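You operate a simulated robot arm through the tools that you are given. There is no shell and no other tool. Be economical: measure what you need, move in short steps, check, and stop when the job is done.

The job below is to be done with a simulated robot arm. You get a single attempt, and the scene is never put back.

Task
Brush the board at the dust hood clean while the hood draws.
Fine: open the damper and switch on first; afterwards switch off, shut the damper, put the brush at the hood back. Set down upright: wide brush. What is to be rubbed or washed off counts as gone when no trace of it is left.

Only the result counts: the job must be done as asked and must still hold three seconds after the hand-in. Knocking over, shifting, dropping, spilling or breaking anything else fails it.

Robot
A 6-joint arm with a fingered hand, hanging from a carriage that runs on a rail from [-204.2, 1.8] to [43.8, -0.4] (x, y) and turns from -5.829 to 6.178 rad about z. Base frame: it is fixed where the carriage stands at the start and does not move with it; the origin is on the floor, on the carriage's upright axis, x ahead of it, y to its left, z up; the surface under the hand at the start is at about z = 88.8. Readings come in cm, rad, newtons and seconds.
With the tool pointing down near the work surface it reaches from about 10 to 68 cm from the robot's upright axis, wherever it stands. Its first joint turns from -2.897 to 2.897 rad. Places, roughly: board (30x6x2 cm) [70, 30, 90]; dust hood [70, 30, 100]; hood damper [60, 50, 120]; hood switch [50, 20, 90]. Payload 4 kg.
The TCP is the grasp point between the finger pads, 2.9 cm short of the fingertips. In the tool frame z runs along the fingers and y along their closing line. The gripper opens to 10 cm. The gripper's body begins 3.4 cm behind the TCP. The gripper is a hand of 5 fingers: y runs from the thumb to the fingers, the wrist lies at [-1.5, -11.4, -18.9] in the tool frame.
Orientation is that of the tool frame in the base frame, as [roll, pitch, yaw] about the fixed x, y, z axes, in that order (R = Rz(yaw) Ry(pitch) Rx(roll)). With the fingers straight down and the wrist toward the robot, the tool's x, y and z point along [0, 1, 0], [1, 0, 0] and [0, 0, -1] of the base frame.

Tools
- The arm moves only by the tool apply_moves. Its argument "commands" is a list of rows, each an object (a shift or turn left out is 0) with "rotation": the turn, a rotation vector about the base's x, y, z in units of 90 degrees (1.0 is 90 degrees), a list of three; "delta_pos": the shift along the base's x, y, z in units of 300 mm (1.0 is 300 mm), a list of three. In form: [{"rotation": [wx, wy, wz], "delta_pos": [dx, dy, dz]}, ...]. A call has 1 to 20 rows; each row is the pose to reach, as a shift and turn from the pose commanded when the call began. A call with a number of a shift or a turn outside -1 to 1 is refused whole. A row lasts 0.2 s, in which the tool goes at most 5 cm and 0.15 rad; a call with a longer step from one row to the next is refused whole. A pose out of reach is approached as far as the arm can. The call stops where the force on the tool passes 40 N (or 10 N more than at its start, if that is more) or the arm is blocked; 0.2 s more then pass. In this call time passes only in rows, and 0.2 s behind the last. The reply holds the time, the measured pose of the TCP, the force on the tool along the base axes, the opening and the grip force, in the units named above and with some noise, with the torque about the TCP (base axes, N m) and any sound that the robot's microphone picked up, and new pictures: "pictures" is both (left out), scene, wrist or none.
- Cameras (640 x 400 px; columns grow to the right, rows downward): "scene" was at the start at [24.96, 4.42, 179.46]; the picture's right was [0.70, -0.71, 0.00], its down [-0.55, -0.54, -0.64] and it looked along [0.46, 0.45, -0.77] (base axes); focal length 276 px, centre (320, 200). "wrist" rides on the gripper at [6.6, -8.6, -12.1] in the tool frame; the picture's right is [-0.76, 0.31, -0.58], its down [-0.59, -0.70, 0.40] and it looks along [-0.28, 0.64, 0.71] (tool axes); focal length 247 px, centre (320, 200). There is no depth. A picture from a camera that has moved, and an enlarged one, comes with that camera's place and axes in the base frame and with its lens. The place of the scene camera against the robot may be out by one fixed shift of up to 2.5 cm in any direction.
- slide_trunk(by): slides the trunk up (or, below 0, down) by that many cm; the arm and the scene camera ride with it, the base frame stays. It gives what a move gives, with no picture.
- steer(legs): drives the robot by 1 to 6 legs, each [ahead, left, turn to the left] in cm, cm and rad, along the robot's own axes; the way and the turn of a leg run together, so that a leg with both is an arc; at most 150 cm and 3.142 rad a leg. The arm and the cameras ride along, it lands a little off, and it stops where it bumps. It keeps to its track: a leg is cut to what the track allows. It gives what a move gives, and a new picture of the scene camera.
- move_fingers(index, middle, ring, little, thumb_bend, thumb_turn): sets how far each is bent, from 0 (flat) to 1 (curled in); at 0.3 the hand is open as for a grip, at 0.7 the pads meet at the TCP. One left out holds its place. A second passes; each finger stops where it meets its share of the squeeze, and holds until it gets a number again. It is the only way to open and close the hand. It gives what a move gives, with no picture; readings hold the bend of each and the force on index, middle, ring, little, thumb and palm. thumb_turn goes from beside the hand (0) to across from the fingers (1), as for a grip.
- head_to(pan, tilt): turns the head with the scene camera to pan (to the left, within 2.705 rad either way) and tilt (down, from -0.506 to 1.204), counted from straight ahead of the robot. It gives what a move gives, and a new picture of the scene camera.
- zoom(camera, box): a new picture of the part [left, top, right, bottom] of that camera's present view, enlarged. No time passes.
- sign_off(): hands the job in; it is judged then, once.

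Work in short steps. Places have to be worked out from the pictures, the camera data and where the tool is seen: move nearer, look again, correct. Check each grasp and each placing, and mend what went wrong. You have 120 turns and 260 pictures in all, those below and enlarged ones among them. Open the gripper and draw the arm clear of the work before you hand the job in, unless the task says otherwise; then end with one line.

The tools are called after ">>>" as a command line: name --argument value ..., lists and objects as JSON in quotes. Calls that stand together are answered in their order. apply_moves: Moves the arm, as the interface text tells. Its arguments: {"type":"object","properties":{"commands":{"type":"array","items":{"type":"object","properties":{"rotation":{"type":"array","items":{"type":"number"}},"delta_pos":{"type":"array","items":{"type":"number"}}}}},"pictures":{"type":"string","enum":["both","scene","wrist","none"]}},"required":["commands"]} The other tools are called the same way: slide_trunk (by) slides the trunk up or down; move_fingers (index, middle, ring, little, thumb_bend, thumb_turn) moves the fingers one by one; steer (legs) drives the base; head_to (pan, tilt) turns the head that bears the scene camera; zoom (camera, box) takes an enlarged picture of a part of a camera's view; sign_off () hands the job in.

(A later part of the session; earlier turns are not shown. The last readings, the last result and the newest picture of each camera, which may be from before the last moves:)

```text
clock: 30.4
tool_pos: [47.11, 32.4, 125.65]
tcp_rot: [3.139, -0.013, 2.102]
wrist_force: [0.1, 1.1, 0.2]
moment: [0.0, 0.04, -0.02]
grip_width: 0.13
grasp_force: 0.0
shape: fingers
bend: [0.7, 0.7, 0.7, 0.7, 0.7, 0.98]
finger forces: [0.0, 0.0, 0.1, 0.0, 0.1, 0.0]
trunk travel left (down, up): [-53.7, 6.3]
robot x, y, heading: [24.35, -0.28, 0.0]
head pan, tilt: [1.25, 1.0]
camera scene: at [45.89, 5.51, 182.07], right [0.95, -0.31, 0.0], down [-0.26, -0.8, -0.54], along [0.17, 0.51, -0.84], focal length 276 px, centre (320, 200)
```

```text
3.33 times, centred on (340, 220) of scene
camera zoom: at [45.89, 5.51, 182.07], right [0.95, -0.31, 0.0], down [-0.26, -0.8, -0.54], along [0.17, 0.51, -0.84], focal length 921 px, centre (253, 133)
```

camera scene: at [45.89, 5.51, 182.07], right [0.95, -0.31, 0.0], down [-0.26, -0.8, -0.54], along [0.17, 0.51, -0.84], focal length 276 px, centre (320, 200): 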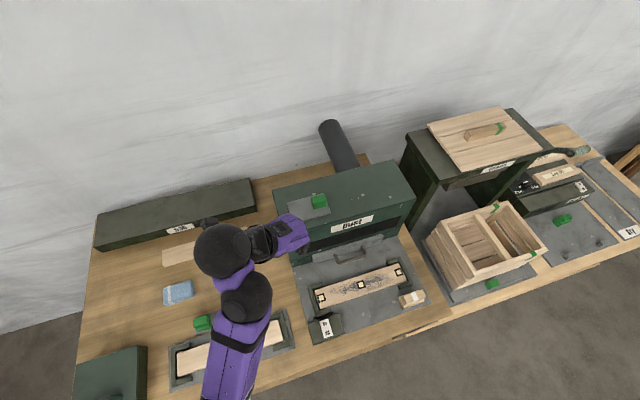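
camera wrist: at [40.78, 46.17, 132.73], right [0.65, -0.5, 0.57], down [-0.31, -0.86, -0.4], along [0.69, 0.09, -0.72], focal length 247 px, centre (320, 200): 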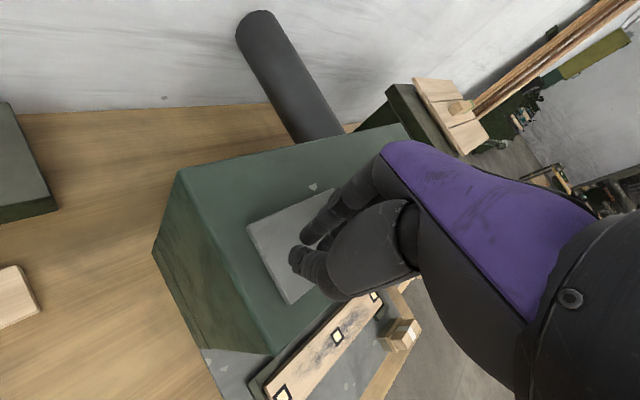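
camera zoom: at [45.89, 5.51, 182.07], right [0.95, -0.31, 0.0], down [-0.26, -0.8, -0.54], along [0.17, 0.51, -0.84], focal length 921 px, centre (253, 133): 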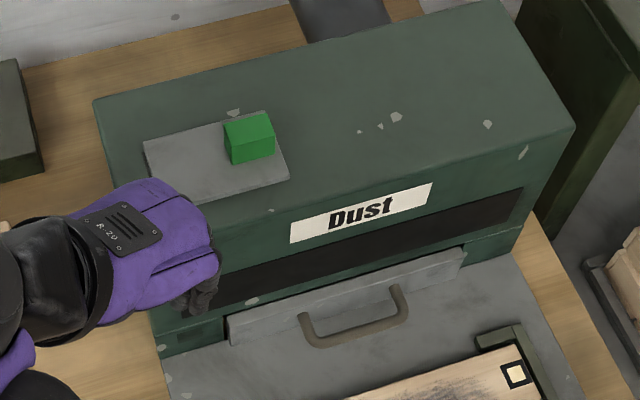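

The damper has not moved; triangulating two wrist views puts the knob's top nearer z 117.8, so I went over it. I lower the trunk a bit more for reach and come in about 2.5 cm lower.

>>> slide_trunk --by -4

>>> apply_moves --commands '[{"delta_pos": [0.02, 0.11, 0.03]}, {"delta_pos": [0.06, 0.22, 0.03]}, {"delta_pos": [0.1, 0.33, 0.03]}, {"delta_pos": [0.13, 0.43, 0.02]}, {"delta_pos": [0.13, 0.43, -0.04]}, {"delta_pos": [0.13, 0.43, -0.08]}, {"delta_pos": [0.13, 0.43, -0.12]}]' --pictures "wrist"

```text
clock: 31.3
tool_pos: [47.17, 32.42, 121.58]
tcp_rot: [3.139, -0.011, 2.102]
wrist_force: [0.3, 0.1, 0.3]
moment: [0.0, 0.02, 0.02]
grip_width: 0.13
grasp_force: 0.0
shape: fingers
bend: [0.7, 0.7, 0.7, 0.7, 0.7, 0.98]
finger forces: [0.0, 0.0, 0.0, 0.0, 0.0, 0.0]
trunk travel left (down, up): [-49.7, 10.3]
robot x, y, heading: [24.25, -0.01, 0.005]
head pan, tilt: [1.25, 1.0]
```

```text
clock: 32.9
tool_pos: [51.11, 45.26, 118.02]
tcp_rot: [3.14, -0.014, 2.102]
wrist_force: [0.8, 0.8, 1.0]
moment: [-0.04, -0.03, 0.01]
grip_width: 0.13
grasp_force: 0.5
shape: fingers
bend: [0.7, 0.7, 0.7, 0.7, 0.7, 0.98]
finger forces: [0.0, 0.8, 0.0, 0.0, 0.1, 0.0]
trunk travel left (down, up): [-49.7, 10.3]
robot x, y, heading: [24.06, -0.22, 0.006]
head pan, tilt: [1.25, 1.0]
camera wrist: at [40.47, 46.51, 130.07], right [0.65, -0.51, 0.57], down [-0.31, -0.86, -0.41], along [0.69, 0.09, -0.72], focal length 247 px, centre (320, 200)
```

wrist: 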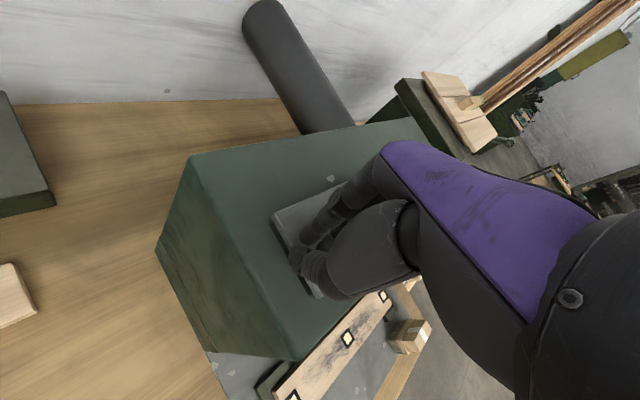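

A light touch on the plate puts its top at about z 115.2. I raise 4 mm and push +x.

>>> apply_moves --commands '[{"delta_pos": [0.02, 0, 0.013]}, {"delta_pos": [0.05, 0, 0.013]}, {"delta_pos": [0.08, 0, 0.013]}, {"delta_pos": [0.11, 0, 0.013]}, {"delta_pos": [0.14, 0, 0.013]}, {"delta_pos": [0.17, 0, 0.013]}]' --pictures "none"

```text
clock: 34.3
tool_pos: [56.16, 45.36, 118.51]
tcp_rot: [3.14, -0.011, 2.099]
wrist_force: [-1.0, -2.0, 0.7]
moment: [-0.01, -0.04, -0.05]
grip_width: 0.14
grasp_force: 0.9
shape: fingers
bend: [0.7, 0.7, 0.7, 0.7, 0.7, 0.98]
finger forces: [0.1, 0.1, 2.1, 0.1, 0.0, 0.0]
trunk travel left (down, up): [-49.7, 10.3]
robot x, y, heading: [24.23, -0.58, -0.003]
head pan, tilt: [1.25, 1.0]
```

Ring finger shows contact and the motion goes on, so the knob may be sliding. I continue.

>>> apply_moves --commands '[{"delta_pos": [0.04, 0, 0]}, {"delta_pos": [0.08, 0, 0]}, {"delta_pos": [0.12, 0, 0]}, {"delta_pos": [0.16, 0, 0]}, {"delta_pos": [0.2, 0, 0]}]' --pictures "both"

```text
clock: 35.5
tool_pos: [61.74, 44.82, 119.39]
tcp_rot: [-3.141, -0.01, 2.099]
wrist_force: [0.0, -0.3, 0.3]
moment: [-0.01, 0.0, 0.01]
grip_width: 0.11
grasp_force: 0.7
shape: fingers
bend: [0.7, 0.7, 0.7, 0.7, 0.7, 0.98]
finger forces: [0.0, 0.7, 0.1, 0.0, 0.0, 0.0]
out of reach, approached as far as the arm can: row 3, 4, 5
trunk travel left (down, up): [-49.7, 10.3]
robot x, y, heading: [24.36, 0.08, 0.002]
head pan, tilt: [1.25, 1.0]
camera scene: at [45.89, 5.48, 178.06], right [0.95, -0.31, 0.0], down [-0.26, -0.8, -0.54], along [0.17, 0.51, -0.84], focal length 276 px, centre (320, 200)
camera wrist: at [51.13, 45.95, 131.49], right [0.65, -0.5, 0.57], down [-0.31, -0.86, -0.41], along [0.69, 0.09, -0.72], focal length 247 px, centre (320, 200)
```

scene: 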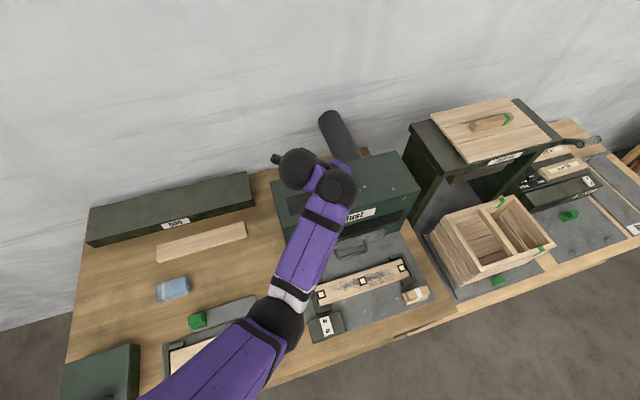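
wrist: 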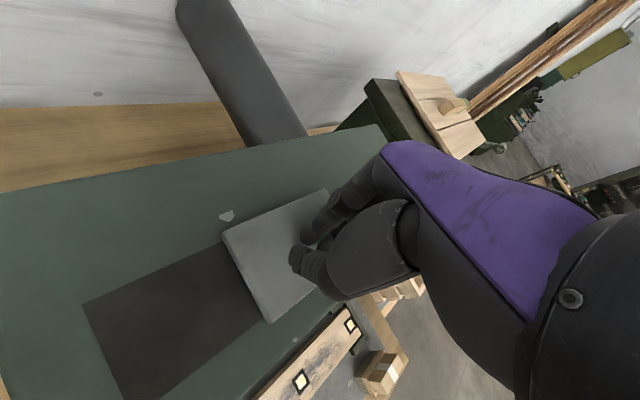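

It opens toward +x: a dark opening is appearing. To push it on without hitting my reach limit, I drive the base ahead 3 cm with the hand in place.

>>> steer --legs '[[3, 0, 0]]'

>>> apply_moves --commands '[{"delta_pos": [0.0, 0, -0.02]}]' --pictures "wrist"

```text
clock: 36.3
tool_pos: [64.67, 44.96, 119.53]
tcp_rot: [3.141, -0.014, 2.101]
wrist_force: [-4.9, 0.9, 10.1]
moment: [-0.04, -0.05, -0.02]
grip_width: 0.08
grasp_force: 5.2
shape: fingers
bend: [0.7, 0.73, 0.7, 0.7, 0.7, 0.98]
finger forces: [0.6, 10.4, 0.0, 0.1, 0.1, 0.0]
trunk travel left (down, up): [-49.7, 10.3]
robot x, y, heading: [26.91, -0.31, 0.004]
head pan, tilt: [1.25, 1.0]
camera scene: at [48.92, 5.49, 178.07], right [0.95, -0.31, 0.0], down [-0.26, -0.8, -0.54], along [0.17, 0.51, -0.84], focal length 276 px, centre (320, 200)
```

scene: 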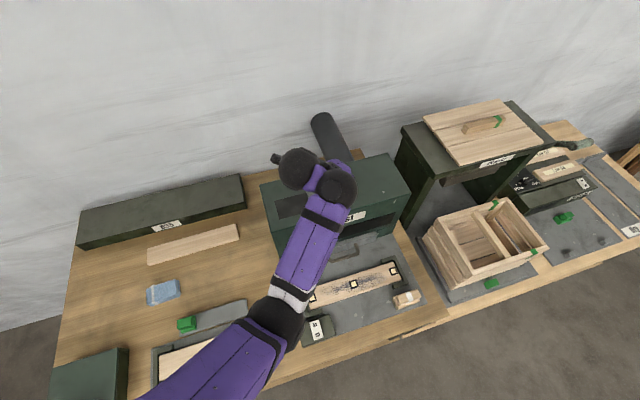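

```text
clock: 36.7
tool_pos: [64.65, 44.74, 119.39]
tcp_rot: [3.141, -0.016, 2.103]
wrist_force: [-5.7, -0.5, 12.4]
moment: [-0.05, -0.07, -0.01]
grip_width: 0.11
grasp_force: 6.1
shape: fingers
bend: [0.7, 0.73, 0.7, 0.7, 0.7, 0.98]
finger forces: [0.1, 12.8, 0.1, 0.0, 0.0, 0.0]
out of reach, approached as far as the arm can: row 1
trunk travel left (down, up): [-49.7, 10.3]
robot x, y, heading: [26.96, -0.34, 0.003]
head pan, tilt: [1.25, 1.0]
camera wrist: at [54.03, 45.83, 131.41], right [0.65, -0.51, 0.57], down [-0.31, -0.86, -0.41], along [0.69, 0.09, -0.72], focal length 247 px, centre (320, 200)
```

wrist: 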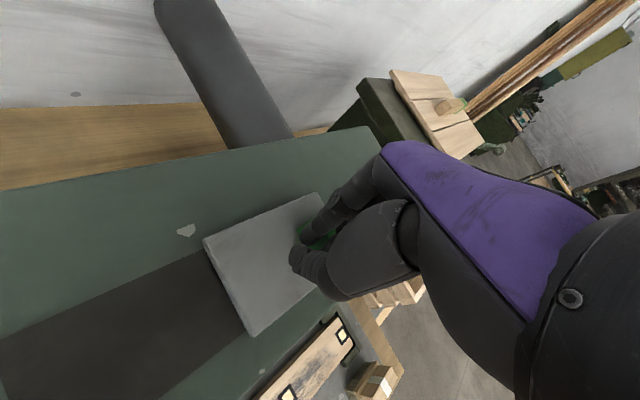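

The middle finger is riding up onto the knob. I lift, and back off to view how far the plate has come.

>>> apply_moves --commands '[{"delta_pos": [-0.03, 0, 0.08]}, {"delta_pos": [-0.15, -0.03, 0.12]}, {"delta_pos": [-0.25, -0.13, 0.12]}, {"delta_pos": [-0.38, -0.23, 0.12]}, {"delta_pos": [-0.48, -0.35, 0.12]}]' --pictures "both"

>>> zoom --camera "scene" --box '[250, 150, 410, 270]'

```text
clock: 37.9
tool_pos: [50.27, 33.93, 122.67]
tcp_rot: [-3.141, -0.015, 2.098]
wrist_force: [0.7, -0.3, 0.3]
moment: [-0.01, 0.0, 0.03]
grip_width: 0.12
grasp_force: 0.1
shape: fingers
bend: [0.7, 0.7, 0.7, 0.7, 0.7, 0.98]
finger forces: [0.0, 0.0, 0.1, 0.0, 0.0, 0.0]
trunk travel left (down, up): [-49.7, 10.3]
robot x, y, heading: [26.84, -0.12, 0.001]
head pan, tilt: [1.25, 1.0]
camera scene: at [48.94, 5.49, 178.07], right [0.95, -0.31, 0.0], down [-0.26, -0.8, -0.54], along [0.17, 0.51, -0.84], focal length 276 px, centre (320, 200)
camera wrist: at [39.77, 35.07, 134.63], right [0.65, -0.51, 0.57], down [-0.31, -0.86, -0.41], along [0.69, 0.09, -0.72], focal length 247 px, centre (320, 200)
```

scene: 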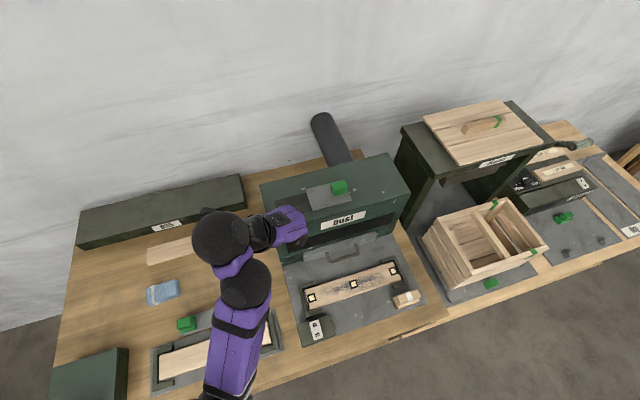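
wrist: 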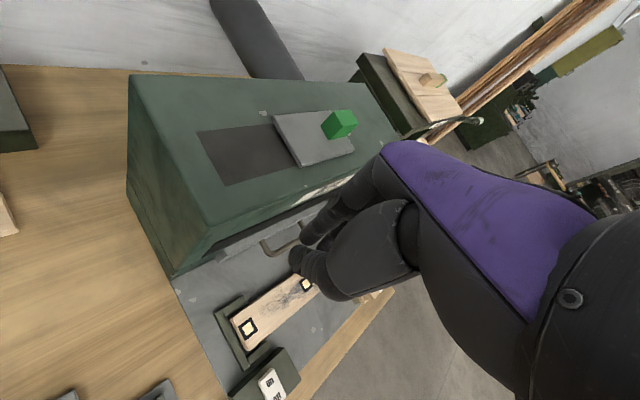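

```text
3.33 times, centred on (330, 210) of scene
camera zoom: at [48.94, 5.49, 178.07], right [0.95, -0.31, 0.0], down [-0.26, -0.8, -0.54], along [0.17, 0.51, -0.84], focal length 921 px, centre (287, 167)
```

zoom: 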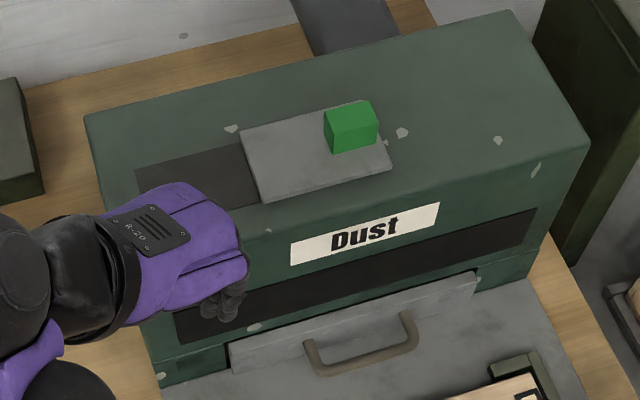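

The plate has moved about 8.5 cm. I drive a few cm further for reach and give it one more low push to be sure it is at its stop.

>>> steer --legs '[[8, 0, 0]]'

>>> apply_moves --commands '[{"delta_pos": [0, 0.11, 0]}, {"delta_pos": [0, 0.22, 0]}, {"delta_pos": [0, 0.33, 0]}, {"delta_pos": [0, 0.37, -0.08]}, {"delta_pos": [0, 0.37, -0.14]}]' --pictures "wrist"

```text
clock: 39.0
tool_pos: [58.53, 34.01, 122.49]
tcp_rot: [-3.141, -0.013, 2.099]
wrist_force: [-0.3, 0.7, 0.2]
moment: [0.01, -0.01, -0.01]
grip_width: 0.11
grasp_force: 0.0
shape: fingers
bend: [0.7, 0.7, 0.7, 0.7, 0.7, 0.98]
finger forces: [0.0, 0.0, 0.1, 0.1, 0.0, 0.0]
trunk travel left (down, up): [-49.7, 10.3]
robot x, y, heading: [35.25, -0.54, 0.005]
head pan, tilt: [1.25, 1.0]
camera scene: at [57.01, 5.38, 178.06], right [0.95, -0.31, 0.0], down [-0.26, -0.8, -0.54], along [0.17, 0.51, -0.84], focal length 276 px, centre (320, 200)
```

scene: 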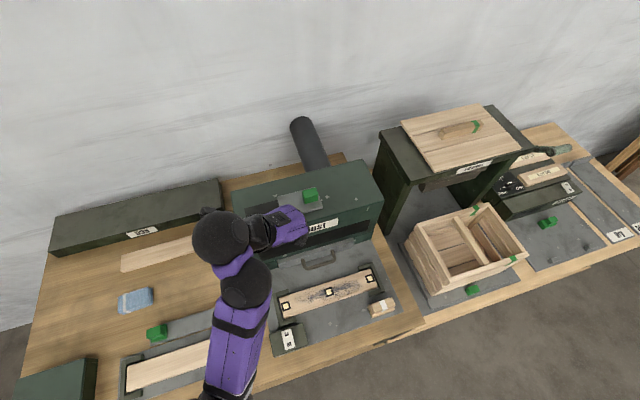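

```text
clock: 40.2
tool_pos: [58.31, 45.0, 118.35]
tcp_rot: [-3.141, -0.014, 2.098]
wrist_force: [0.6, 1.0, 0.7]
moment: [-0.01, 0.0, -0.01]
grip_width: 0.14
grasp_force: 0.2
shape: fingers
bend: [0.7, 0.7, 0.7, 0.7, 0.7, 0.98]
finger forces: [0.0, 0.0, 0.1, 0.0, 0.1, 0.0]
trunk travel left (down, up): [-49.7, 10.3]
robot x, y, heading: [35.29, -0.33, -0.001]
head pan, tilt: [1.25, 1.0]
camera wrist: at [47.68, 46.11, 130.41], right [0.65, -0.51, 0.57], down [-0.31, -0.86, -0.41], along [0.69, 0.09, -0.72], focal length 247 px, centre (320, 200)
```

wrist: 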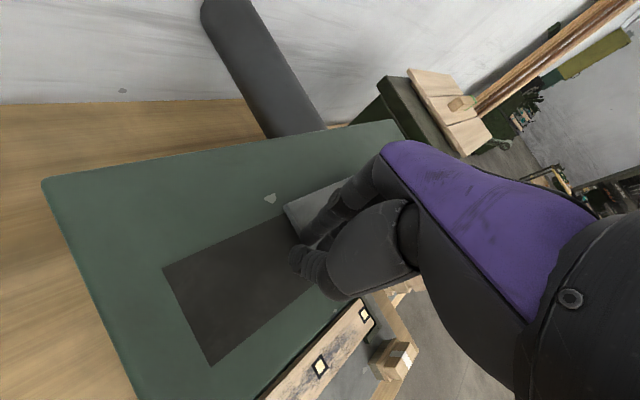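

I push +x again in fine steps, watching the force.

>>> apply_moves --commands '[{"delta_pos": [0.05, 0, 0]}, {"delta_pos": [0.1, 0, 0]}, {"delta_pos": [0.13, 0, 0]}, {"delta_pos": [0.15, 0, 0]}, {"delta_pos": [0.17, 0, 0]}, {"delta_pos": [0.19, 0, 0]}]' --pictures "wrist"

```text
clock: 41.6
tool_pos: [63.85, 45.16, 118.35]
tcp_rot: [3.141, -0.017, 2.103]
wrist_force: [-18.2, 4.0, 11.5]
moment: [-0.04, -0.14, 0.05]
grip_width: 0.12
grasp_force: 10.6
shape: fingers
bend: [0.7, 0.73, 0.7, 0.7, 0.7, 0.98]
finger forces: [0.1, 19.8, 1.5, 0.0, 0.0, 0.0]
trunk travel left (down, up): [-49.7, 10.3]
robot x, y, heading: [35.03, 0.09, 0.002]
head pan, tilt: [1.25, 1.0]
camera wrist: at [53.3, 46.22, 130.53], right [0.65, -0.51, 0.56], down [-0.31, -0.86, -0.41], along [0.69, 0.09, -0.72], focal length 247 px, centre (320, 200)
```

wrist: 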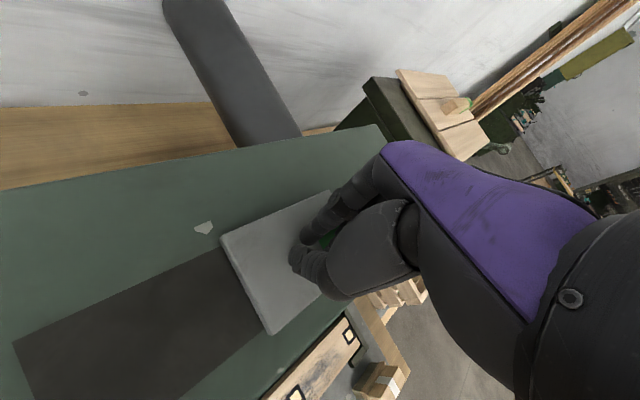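

Resistance of 18 N with no more motion: the damper is at its open stop. I lift clear, leave only middle finger and thumb as a pointer, and move toward the switch.

>>> apply_moves --commands '[{"delta_pos": [-0.06, 0, 0.03]}, {"delta_pos": [-0.1, 0, 0.15]}, {"delta_pos": [-0.14, -0.13, 0.2]}, {"delta_pos": [-0.2, -0.26, 0.2]}, {"delta_pos": [-0.26, -0.39, 0.2]}, {"delta_pos": [-0.3, -0.52, 0.2]}, {"delta_pos": [-0.35, -0.65, 0.2]}, {"delta_pos": [-0.38, -0.78, 0.15]}, {"delta_pos": [-0.4, -0.87, 0.05]}]' --pictures "none"

>>> move_fingers --index 1.0 --ring 1.0 --little 1.0

>>> apply_moves --commands '[{"delta_pos": [0, 0, -0.1]}]' --pictures "both"

```text
clock: 43.6
tool_pos: [55.17, 23.11, 115.46]
tcp_rot: [3.14, -0.014, 2.101]
wrist_force: [0.4, 0.1, 0.2]
moment: [-0.06, 0.01, -0.04]
grip_width: 0.12
grasp_force: 0.0
shape: fingers
bend: [0.7, 0.7, 0.7, 0.7, 0.7, 0.98]
finger forces: [0.0, 0.0, 0.0, 0.1, 0.0, 0.0]
out of reach, approached as far as the arm can: row 4, 5, 6, 7, 8, 9
trunk travel left (down, up): [-49.7, 10.3]
robot x, y, heading: [35.26, -0.16, 0.002]
head pan, tilt: [1.25, 1.0]
```

```text
clock: 44.6
tool_pos: [55.26, 22.92, 115.32]
tcp_rot: [-3.14, -0.015, 2.1]
wrist_force: [-0.4, -0.2, 0.1]
moment: [0.0, -0.02, 0.01]
grip_width: 3.29
grasp_force: 0.0
shape: fingers
bend: [1.0, 0.7, 1.0, 1.0, 0.7, 0.98]
finger forces: [0.0, 0.0, 0.0, 0.1, 0.0, 0.0]
trunk travel left (down, up): [-49.7, 10.3]
robot x, y, heading: [35.28, 0.04, 0.002]
head pan, tilt: [1.25, 1.0]
```

```text
clock: 45.0
tool_pos: [55.14, 23.09, 112.34]
tcp_rot: [3.142, -0.013, 2.1]
wrist_force: [0.2, -0.8, 0.0]
moment: [0.01, -0.02, 0.02]
grip_width: 3.31
grasp_force: 0.0
shape: fingers
bend: [1.0, 0.7, 1.0, 1.0, 0.7, 0.98]
finger forces: [0.0, 0.0, 0.0, 0.0, 0.0, 0.1]
trunk travel left (down, up): [-49.7, 10.3]
robot x, y, heading: [35.27, -0.31, 0.004]
head pan, tilt: [1.25, 1.0]
camera scene: at [57.01, 5.38, 178.06], right [0.95, -0.31, 0.0], down [-0.26, -0.8, -0.54], along [0.17, 0.51, -0.84], focal length 276 px, centre (320, 200)
camera wrist: at [44.53, 24.25, 124.46], right [0.65, -0.5, 0.57], down [-0.31, -0.86, -0.41], along [0.69, 0.09, -0.72], focal length 247 px, centre (320, 200)
```

scene: 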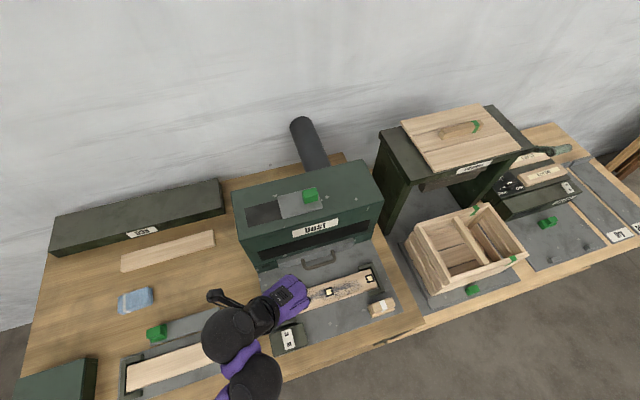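
wrist: 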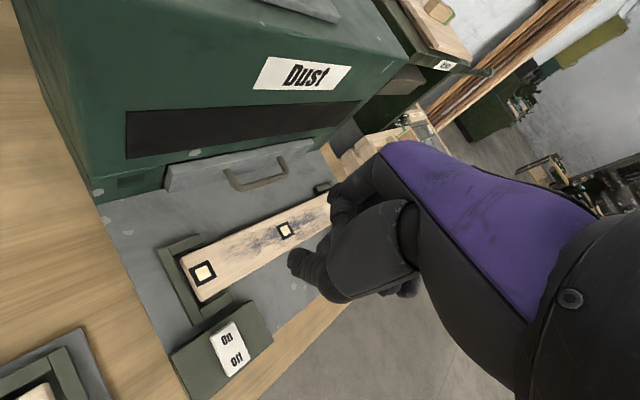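

The switch's On end is at about (52.1, 18.4), Off at (52, 16). I position the pointer above On and lower to just over it.

>>> apply_moves --commands '[{"delta_pos": [-0.05, -0.06, -0.1]}, {"delta_pos": [-0.1, -0.13, -0.23]}, {"delta_pos": [-0.1, -0.13, -0.36]}, {"delta_pos": [-0.1, -0.13, -0.46]}]' --pictures "both"

>>> zoom --camera "scene" --box '[220, 270, 340, 380]'

```text
clock: 46.0
tool_pos: [53.72, 20.38, 111.53]
tcp_rot: [-3.138, -0.014, 2.1]
wrist_force: [-0.1, 0.5, 0.1]
moment: [0.0, 0.02, 0.02]
grip_width: 3.29
grasp_force: 0.0
shape: fingers
bend: [1.0, 0.7, 1.0, 1.0, 0.7, 0.98]
finger forces: [0.0, 0.0, 0.0, 0.1, 0.0, 0.0]
out of reach, approached as far as the arm can: row 1, 2, 3, 4
trunk travel left (down, up): [-49.7, 10.3]
robot x, y, heading: [34.95, -0.33, 0.0]
head pan, tilt: [1.25, 1.0]
camera scene: at [57.01, 5.38, 178.06], right [0.95, -0.31, 0.0], down [-0.26, -0.8, -0.54], along [0.17, 0.51, -0.84], focal length 276 px, centre (320, 200)
camera wrist: at [43.29, 21.71, 123.54], right [0.65, -0.5, 0.57], down [-0.31, -0.86, -0.4], along [0.69, 0.09, -0.72], focal length 247 px, centre (320, 200)
```

scene: 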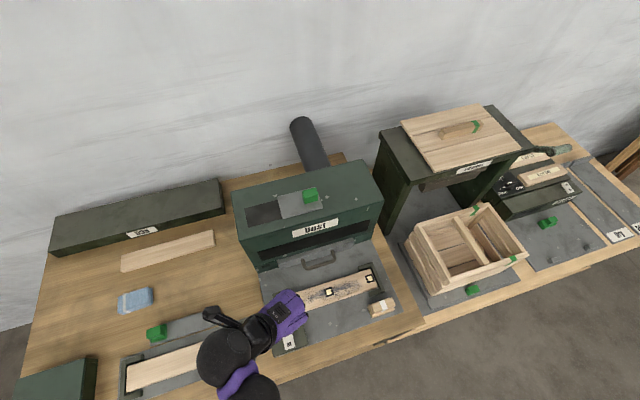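
wrist: 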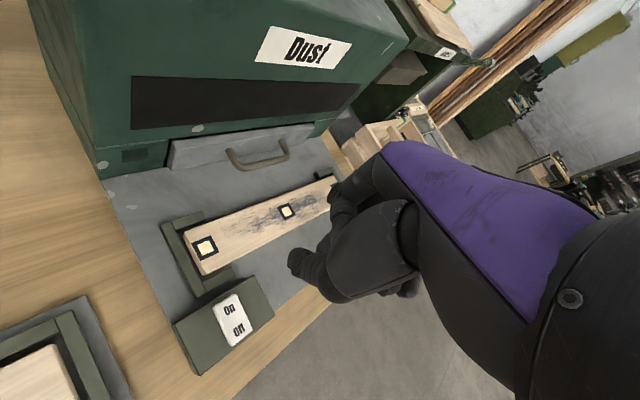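

```text
3.64 times, centred on (280, 325) of scene
camera zoom: at [57.01, 5.38, 178.06], right [0.95, -0.31, 0.0], down [-0.26, -0.8, -0.54], along [0.17, 0.51, -0.84], focal length 1005 px, centre (466, -254)
```

zoom: 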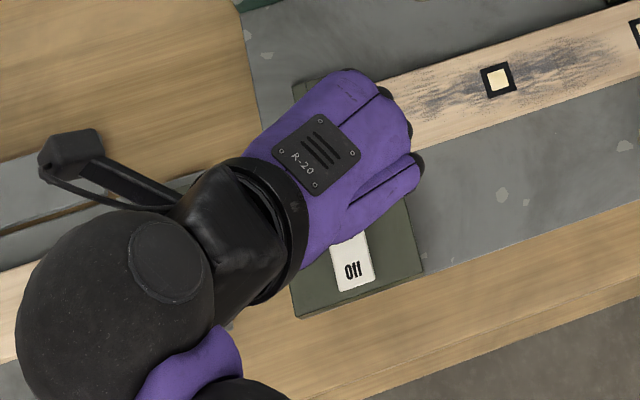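

The switch is too near my axis for the folded wrist. I back the base off 22 cm to give it room.

>>> steer --legs '[[-22, 0, 0]]'

>>> apply_moves --commands '[{"delta_pos": [0.16, 0, 0]}, {"delta_pos": [0.32, 0, 0]}, {"delta_pos": [0.48, -0.02, 0]}, {"delta_pos": [0.64, -0.04, -0.05]}, {"delta_pos": [0.67, -0.04, -0.2]}, {"delta_pos": [0.67, -0.04, -0.35]}]' --pictures "both"

```text
clock: 47.7
tool_pos: [31.6, 20.79, 111.43]
tcp_rot: [-3.138, -0.013, 2.101]
wrist_force: [-0.3, -0.4, 0.5]
moment: [-0.04, -0.02, 0.01]
grip_width: 3.32
grasp_force: 0.0
shape: fingers
bend: [1.0, 0.7, 1.0, 1.0, 0.7, 0.98]
finger forces: [0.0, 0.0, 0.1, 0.1, 0.0, 0.0]
trunk travel left (down, up): [-49.7, 10.3]
robot x, y, heading: [13.18, -0.24, 0.005]
head pan, tilt: [1.25, 1.0]
camera scene: at [34.79, 5.62, 178.06], right [0.95, -0.31, 0.0], down [-0.26, -0.8, -0.54], along [0.17, 0.51, -0.84], focal length 276 px, centre (320, 200)
```

scene: 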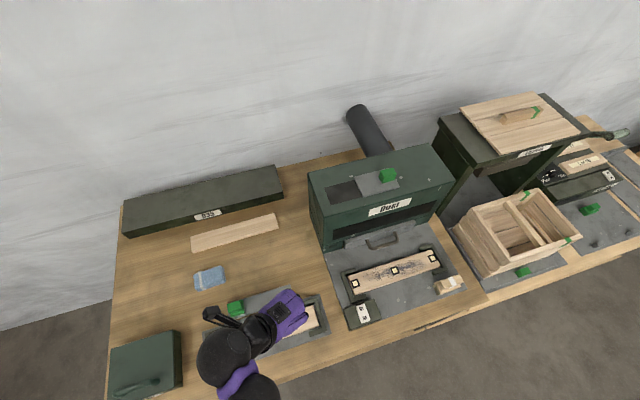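

```text
refused: row 4 steps farther than a row can; nothing moved
```

I retry with shorter steps.

>>> apply_moves --commands '[{"delta_pos": [0.15, 0, 0]}, {"delta_pos": [0.3, 0, 0]}, {"delta_pos": [0.45, -0.02, 0]}, {"delta_pos": [0.6, -0.04, 0]}, {"delta_pos": [0.68, -0.05, -0.1]}, {"delta_pos": [0.68, -0.05, -0.25]}, {"delta_pos": [0.68, -0.05, -0.38]}]' --pictures "both"

>>> zoom --camera "scene" --box '[300, 250, 430, 350]'

```text
clock: 49.3
tool_pos: [51.06, 19.29, 111.05]
tcp_rot: [-3.134, -0.015, 2.1]
wrist_force: [-0.8, 0.5, -0.5]
moment: [0.0, -0.04, 0.0]
grip_width: 3.28
grasp_force: 0.0
shape: fingers
bend: [1.0, 0.7, 1.0, 1.0, 0.7, 0.98]
finger forces: [0.0, 0.1, 0.0, 0.0, 0.0, 0.0]
out of reach, approached as far as the arm can: row 5, 6, 7
trunk travel left (down, up): [-49.7, 10.3]
robot x, y, heading: [13.35, -0.32, 0.005]
head pan, tilt: [1.25, 1.0]
camera scene: at [34.79, 5.61, 178.06], right [0.95, -0.31, 0.0], down [-0.26, -0.8, -0.54], along [0.17, 0.51, -0.84], focal length 276 px, centre (320, 200)
camera wrist: at [40.47, 20.47, 123.21], right [0.65, -0.5, 0.56], down [-0.31, -0.86, -0.4], along [0.69, 0.09, -0.72], focal length 247 px, centre (320, 200)
```

scene: 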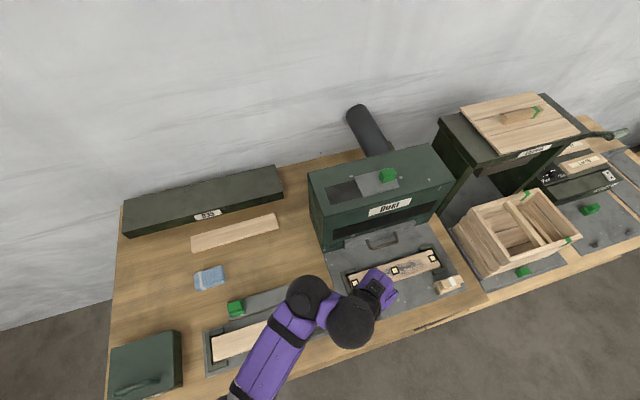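
wrist: 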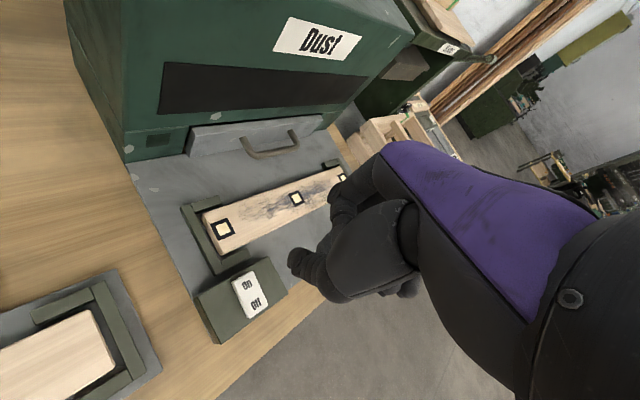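

```text
4.00 times, centred on (365, 300) of scene
camera zoom: at [34.79, 5.61, 178.06], right [0.95, -0.31, 0.0], down [-0.26, -0.8, -0.54], along [0.17, 0.51, -0.84], focal length 1105 px, centre (140, -200)
```

zoom: 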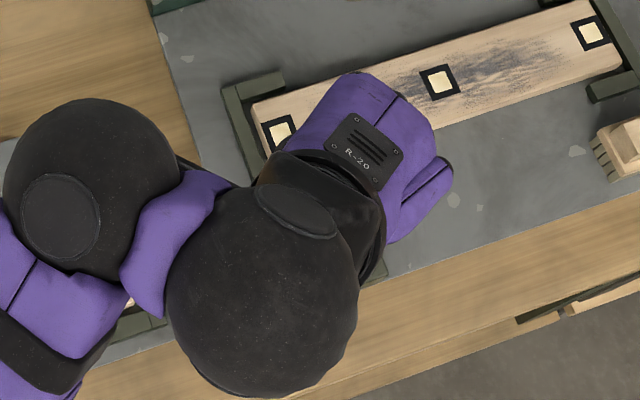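

The height is now limited by the trunk, so I lower the trunk 13 cm.

>>> slide_trunk --by -13

>>> apply_moves --commands '[{"delta_pos": [0.02, -0.01, 0]}]' --pictures "wrist"

```text
clock: 50.8
tool_pos: [51.16, 19.19, 98.23]
tcp_rot: [-3.135, -0.013, 2.102]
wrist_force: [-0.1, -0.8, -0.6]
moment: [0.01, 0.01, 0.03]
grip_width: 3.3
grasp_force: 0.1
shape: fingers
bend: [1.0, 0.7, 1.0, 1.0, 0.7, 0.98]
finger forces: [0.0, 0.0, 0.1, 0.0, 0.0, 0.0]
trunk travel left (down, up): [-36.7, 23.3]
robot x, y, heading: [13.27, 0.38, 0.006]
head pan, tilt: [1.25, 1.0]
```

```text
clock: 51.2
tool_pos: [51.65, 18.98, 98.25]
tcp_rot: [-3.133, -0.011, 2.099]
wrist_force: [-0.8, -0.1, 0.2]
moment: [0.02, 0.01, -0.02]
grip_width: 3.3
grasp_force: 0.0
shape: fingers
bend: [1.0, 0.7, 1.0, 1.0, 0.7, 0.98]
finger forces: [0.0, 0.1, 0.0, 0.0, 0.0, 0.0]
trunk travel left (down, up): [-36.7, 23.3]
robot x, y, heading: [13.19, -0.31, 0.001]
head pan, tilt: [1.25, 1.0]
camera wrist: at [41.08, 20.2, 110.27], right [0.66, -0.5, 0.56], down [-0.32, -0.86, -0.4], along [0.69, 0.08, -0.72], focal length 247 px, centre (320, 200)
```

wrist: 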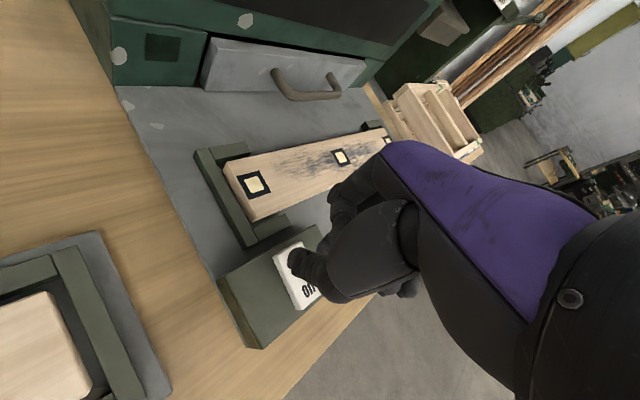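

The thumb tip hovers over "On". I press down slowly.

>>> apply_moves --commands '[{"delta_pos": [0.01, 0, -0.04]}, {"delta_pos": [0.01, 0, -0.07]}, {"delta_pos": [0.01, 0, -0.09]}, {"delta_pos": [0.01, 0, -0.11]}, {"delta_pos": [0.01, 0, -0.125]}]' --pictures "wrist"

```text
clock: 52.4
tool_pos: [51.49, 18.96, 98.18]
tcp_rot: [-3.134, -0.013, 2.101]
wrist_force: [-0.4, 0.4, -0.4]
moment: [0.0, 0.03, 0.04]
grip_width: 3.33
grasp_force: 0.0
shape: fingers
bend: [1.0, 0.7, 1.0, 1.0, 0.7, 0.98]
finger forces: [0.0, 0.1, 0.0, 0.0, 0.0, 0.1]
out of reach, approached as far as the arm can: row 1, 2, 3, 4, 5
trunk travel left (down, up): [-36.7, 23.3]
robot x, y, heading: [13.21, -0.14, 0.001]
head pan, tilt: [1.25, 1.0]
camera wrist: at [41.07, 20.21, 110.28], right [0.66, -0.5, 0.56], down [-0.31, -0.86, -0.4], along [0.69, 0.08, -0.72], focal length 247 px, centre (320, 200)
```

wrist: 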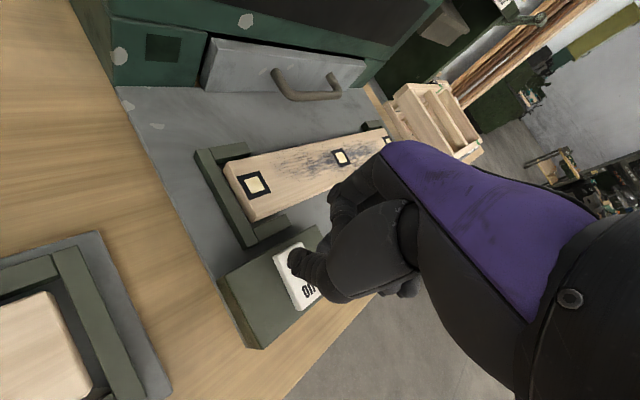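

I need arm slack below: I raise the arm 9 cm and lower the trunk by 10.

>>> apply_moves --commands '[{"delta_pos": [0, 0, 0.15]}, {"delta_pos": [0.01, 0, 0.3]}]' --pictures "none"

>>> slide_trunk --by -10

```text
clock: 53.0
tool_pos: [51.92, 19.13, 107.01]
tcp_rot: [-3.134, -0.017, 2.097]
wrist_force: [-1.1, 0.9, -0.6]
moment: [-0.01, 0.01, -0.02]
grip_width: 3.29
grasp_force: 0.1
shape: fingers
bend: [1.0, 0.7, 1.0, 1.0, 0.7, 0.98]
finger forces: [0.0, 0.0, 0.0, 0.1, 0.0, 0.0]
trunk travel left (down, up): [-36.7, 23.3]
robot x, y, heading: [13.06, -0.05, 0.002]
head pan, tilt: [1.25, 1.0]
```

```text
clock: 54.4
tool_pos: [51.86, 19.27, 97.05]
tcp_rot: [-3.134, -0.013, 2.101]
wrist_force: [-0.1, -0.2, 0.1]
moment: [-0.02, -0.01, 0.02]
grip_width: 3.31
grasp_force: 0.1
shape: fingers
bend: [1.0, 0.7, 1.0, 1.0, 0.7, 0.98]
finger forces: [0.0, 0.0, 0.1, 0.0, 0.1, 0.0]
trunk travel left (down, up): [-26.7, 33.3]
robot x, y, heading: [13.18, 0.23, 0.005]
head pan, tilt: [1.25, 1.0]
```

Now I press down in small steps.

>>> apply_moves --commands '[{"delta_pos": [0, 0, -0.04]}, {"delta_pos": [0, 0, -0.06]}, {"delta_pos": [0, 0, -0.08]}, {"delta_pos": [0, 0, -0.1]}]' --pictures "wrist"

```text
clock: 55.1
tool_pos: [52.01, 19.36, 95.7]
tcp_rot: [3.131, -0.013, 2.099]
wrist_force: [-3.0, -0.3, 12.9]
moment: [-0.11, 0.23, 0.01]
grip_width: 3.4
grasp_force: 6.5
shape: fingers
bend: [1.0, 0.7, 1.0, 1.0, 0.69, 0.97]
finger forces: [0.0, 0.1, 0.0, 0.1, 12.4, 0.0]
trunk travel left (down, up): [-26.7, 33.3]
robot x, y, heading: [13.3, -0.25, 0.004]
head pan, tilt: [1.25, 1.0]
stopped in row 3: the force on the tool passed its limit at 48 N (the readings are from after the stop); the commanded pose is now the measured one
camera wrist: at [41.32, 20.38, 107.54], right [0.65, -0.51, 0.57], down [-0.31, -0.86, -0.41], along [0.7, 0.09, -0.71], focal length 247 px, centre (320, 200)
```

wrist: 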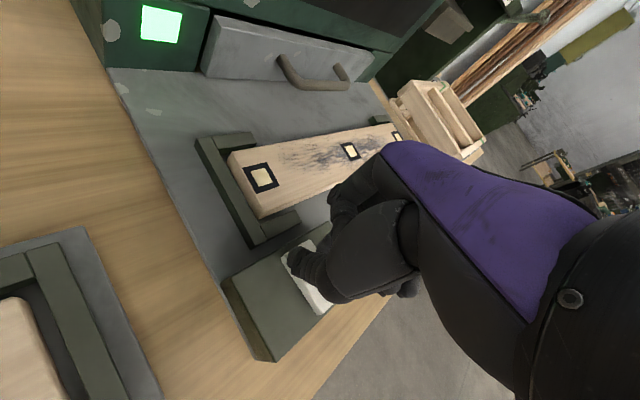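

The green lamp came on: the hood is drawing. I lift, drive ahead 20 cm, and open the hand near the brush.

>>> apply_moves --commands '[{"delta_pos": [0, 0, 0.1]}, {"delta_pos": [0, 0, 0.25]}, {"delta_pos": [0, 0, 0.38]}]' --pictures "none"

>>> steer --legs '[[20, 0, 0]]'

>>> move_fingers --index 0.3 --middle 0.3 --ring 0.3 --little 0.3 --thumb_bend 0.3

>>> apply_moves --commands '[{"delta_pos": [0, 0, 0]}]' --pictures "both"

```text
clock: 55.9
tool_pos: [52.37, 19.41, 105.27]
tcp_rot: [3.131, -0.012, 2.1]
wrist_force: [0.6, -0.6, -0.9]
moment: [0.03, -0.01, 0.03]
grip_width: 3.43
grasp_force: 0.1
shape: fingers
bend: [1.0, 0.7, 1.0, 1.0, 0.7, 0.97]
finger forces: [0.0, 0.1, 0.1, 0.0, 0.0, 0.1]
out of reach, approached as far as the arm can: row 3
trunk travel left (down, up): [-26.7, 33.3]
robot x, y, heading: [13.38, 0.16, 0.004]
head pan, tilt: [1.25, 1.0]
```

```text
clock: 57.5
tool_pos: [72.23, 19.36, 105.18]
tcp_rot: [3.131, -0.009, 2.1]
wrist_force: [0.3, -0.7, -0.5]
moment: [-0.01, -0.01, -0.04]
grip_width: 3.42
grasp_force: 0.1
shape: fingers
bend: [1.0, 0.7, 1.0, 1.0, 0.7, 0.97]
finger forces: [0.0, 0.0, 0.1, 0.0, 0.0, 0.1]
trunk travel left (down, up): [-26.7, 33.3]
robot x, y, heading: [32.9, -0.04, 0.007]
head pan, tilt: [1.25, 1.0]
camera scene: at [54.64, 5.44, 155.06], right [0.95, -0.31, 0.0], down [-0.26, -0.8, -0.54], along [0.17, 0.51, -0.84], focal length 276 px, centre (320, 200)
```

scene: 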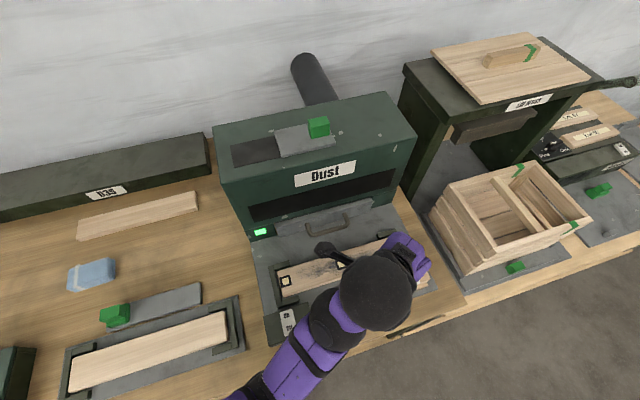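

```text
clock: 58.5
tool_pos: [72.25, 19.13, 105.26]
tcp_rot: [3.13, -0.011, 2.1]
wrist_force: [-0.3, 0.4, -0.2]
moment: [-0.01, -0.01, -0.01]
grip_width: 9.82
grasp_force: 0.1
shape: fingers
bend: [0.3, 0.3, 0.3, 0.3, 0.3, 0.97]
finger forces: [0.0, 0.0, 0.0, 0.1, 0.0, 0.1]
trunk travel left (down, up): [-26.7, 33.3]
robot x, y, heading: [32.86, -0.66, 0.007]
head pan, tilt: [1.25, 1.0]
```

```text
clock: 58.9
tool_pos: [72.3, 19.26, 105.2]
tcp_rot: [3.131, -0.012, 2.101]
wrist_force: [0.7, -0.9, 0.9]
moment: [0.03, -0.02, 0.02]
grip_width: 9.85
grasp_force: 0.1
shape: fingers
bend: [0.3, 0.3, 0.3, 0.3, 0.3, 0.97]
finger forces: [0.0, 0.0, 0.0, 0.0, 0.1, 0.0]
trunk travel left (down, up): [-26.7, 33.3]
robot x, y, heading: [33.16, -0.37, 0.007]
head pan, tilt: [1.25, 1.0]
camera scene: at [54.64, 5.44, 155.06], right [0.95, -0.31, 0.0], down [-0.26, -0.8, -0.54], along [0.17, 0.51, -0.84], focal length 276 px, centre (320, 200)
camera wrist: at [61.56, 20.34, 117.19], right [0.65, -0.51, 0.57], down [-0.31, -0.86, -0.41], along [0.7, 0.09, -0.71], focal length 247 px, centre (320, 200)
```

scene: 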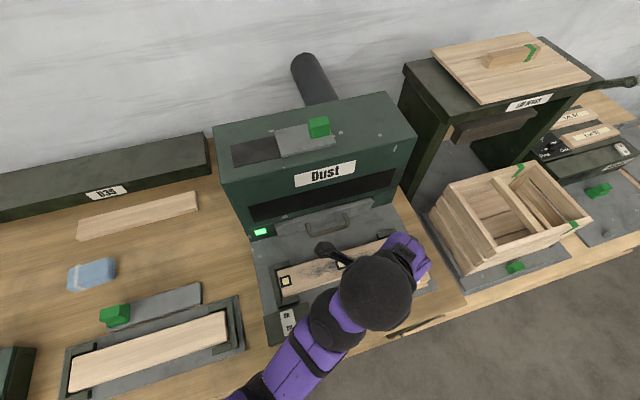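
wrist: 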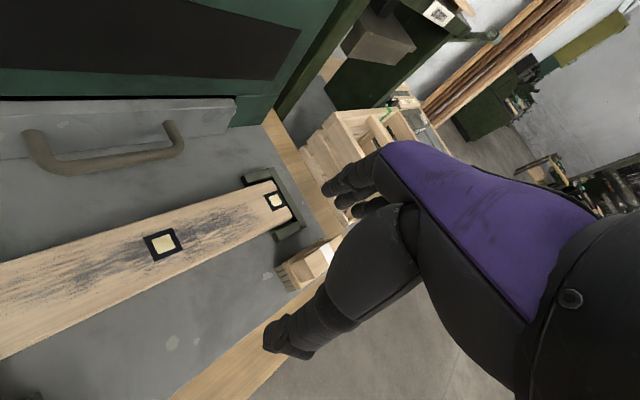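

I look closely at the brush to find its shape and height.

>>> zoom --camera "wrist" --box '[230, 170, 350, 300]'

>>> head_to --pan 0.6 --tilt 1.1

```text
3.08 times, centred on (290, 235) of wrist
camera zoom: at [61.56, 20.34, 117.19], right [0.65, -0.51, 0.57], down [-0.31, -0.86, -0.41], along [0.7, 0.09, -0.71], focal length 760 px, centre (412, 92)
```

zoom: 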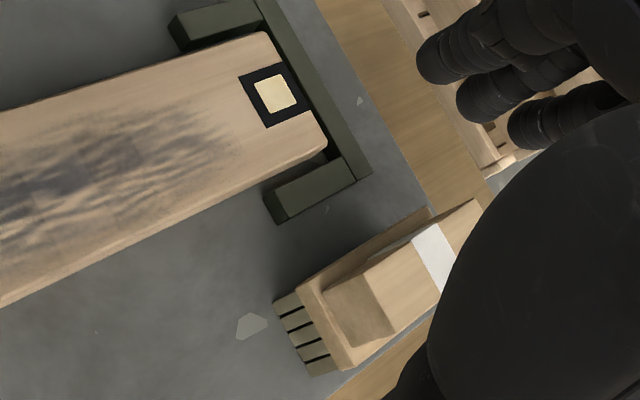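

```text
clock: 59.9
tool_pos: [72.24, 19.25, 105.3]
tcp_rot: [3.13, -0.01, 2.099]
wrist_force: [0.3, -1.1, 0.5]
moment: [0.0, -0.02, 0.01]
grip_width: 9.84
grasp_force: 0.0
shape: fingers
bend: [0.3, 0.3, 0.3, 0.3, 0.3, 0.97]
finger forces: [0.0, 0.0, 0.0, 0.1, 0.1, 0.0]
trunk travel left (down, up): [-26.7, 33.3]
robot x, y, heading: [32.84, -0.38, 0.005]
head pan, tilt: [0.6, 1.1]
camera scene: at [57.66, 2.41, 154.4], right [0.57, -0.82, 0.0], down [-0.73, -0.51, -0.45], along [0.37, 0.26, -0.89], focal length 276 px, centre (320, 200)
```

scene: 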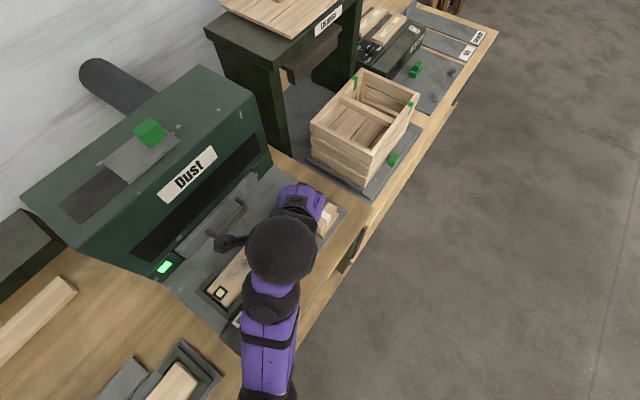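

Brush: body about x 76.6–83.6, y 15.4–18.6, top about z 94.5, bristles down. I'll grip it end to end along x (yaw 1.57), so I back the base to about x 22, turn the hand, and go above it.

>>> steer --legs '[[-11, 0, 0]]'

>>> apply_moves --commands '[{"delta_pos": [0.1, -0.02, 0], "rotation": [0.001, 0.001, -0.07]}, {"delta_pos": [0.2, -0.04, 0], "rotation": [0.002, 0.002, -0.14]}, {"delta_pos": [0.3, -0.06, 0], "rotation": [0.003, 0.003, -0.2]}, {"delta_pos": [0.4, -0.08, 0], "rotation": [0.004, 0.005, -0.27]}, {"delta_pos": [0.5, -0.1, 0], "rotation": [0.005, 0.006, -0.337]}, {"delta_pos": [0.62, -0.1, 0], "rotation": [0.005, 0.006, -0.337]}]' --pictures "both"

```text
clock: 61.1
tool_pos: [61.13, 19.38, 105.24]
tcp_rot: [3.132, -0.012, 2.1]
wrist_force: [-0.1, -0.7, 0.4]
moment: [0.01, -0.02, 0.01]
grip_width: 9.84
grasp_force: 0.0
shape: fingers
bend: [0.3, 0.3, 0.3, 0.3, 0.3, 0.98]
finger forces: [0.0, 0.1, 0.1, 0.1, 0.0, 0.0]
trunk travel left (down, up): [-26.7, 33.3]
robot x, y, heading: [21.91, -0.24, 0.006]
head pan, tilt: [0.6, 1.1]
camera scene: at [46.52, 2.53, 154.39], right [0.57, -0.82, 0.0], down [-0.73, -0.51, -0.45], along [0.37, 0.26, -0.89], focal length 276 px, centre (320, 200)
```

scene: 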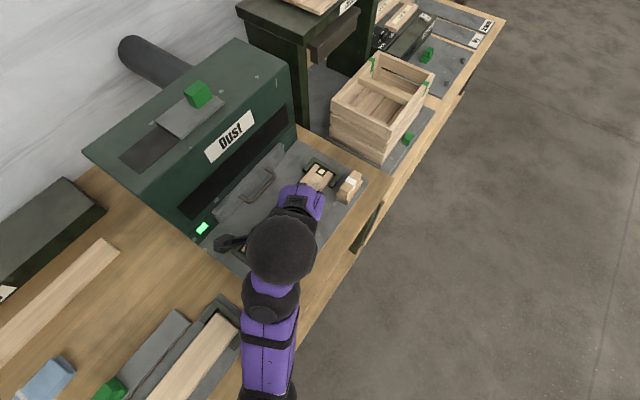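

```text
clock: 62.5
tool_pos: [80.0, 16.19, 105.19]
tcp_rot: [3.138, -0.021, 1.572]
wrist_force: [0.8, -0.1, -0.6]
moment: [0.02, -0.04, 0.0]
grip_width: 9.85
grasp_force: 0.1
shape: fingers
bend: [0.3, 0.3, 0.3, 0.3, 0.3, 0.98]
finger forces: [0.0, 0.1, 0.0, 0.0, 0.0, 0.0]
trunk travel left (down, up): [-26.7, 33.3]
robot x, y, heading: [22.01, -0.43, 0.004]
head pan, tilt: [0.6, 1.1]
camera scene: at [46.54, 2.53, 154.4], right [0.57, -0.82, 0.0], down [-0.73, -0.51, -0.45], along [0.37, 0.26, -0.89], focal length 276 px, centre (320, 200)
camera wrist: at [71.34, 22.57, 117.23], right [0.3, -0.77, 0.56], down [-0.7, -0.58, -0.41], along [0.64, -0.27, -0.72], focal length 247 px, centre (320, 200)
```

scene: 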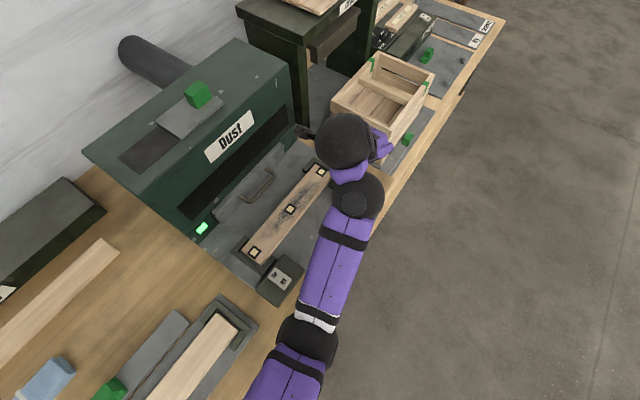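
wrist: 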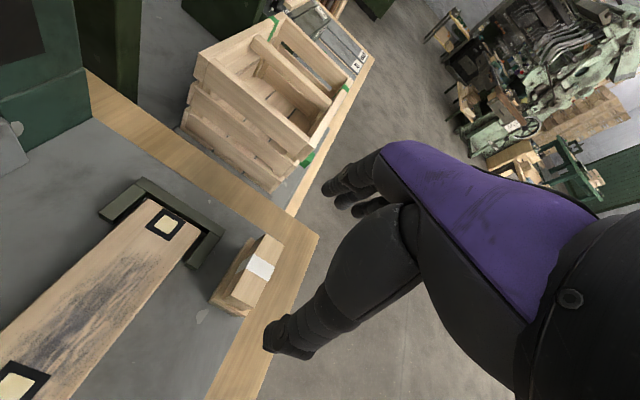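

The wrist camera now has the whole brush; I zoom for accurate corners.

>>> zoom --camera "wrist" --box '[180, 210, 320, 340]'

```text
3.08 times, centred on (250, 275) of wrist
camera zoom: at [71.34, 22.57, 117.23], right [0.3, -0.77, 0.56], down [-0.7, -0.58, -0.41], along [0.64, -0.27, -0.72], focal length 760 px, centre (535, -31)
```

zoom: 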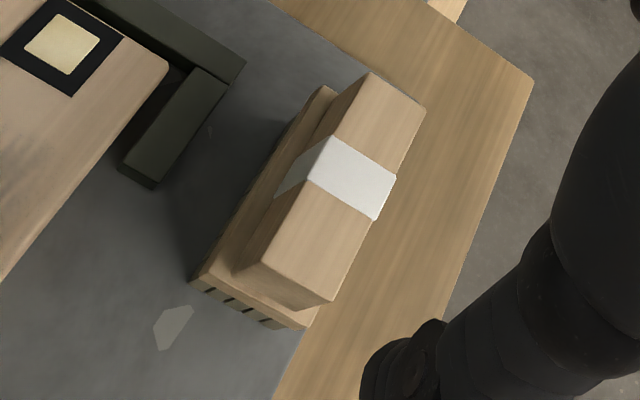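

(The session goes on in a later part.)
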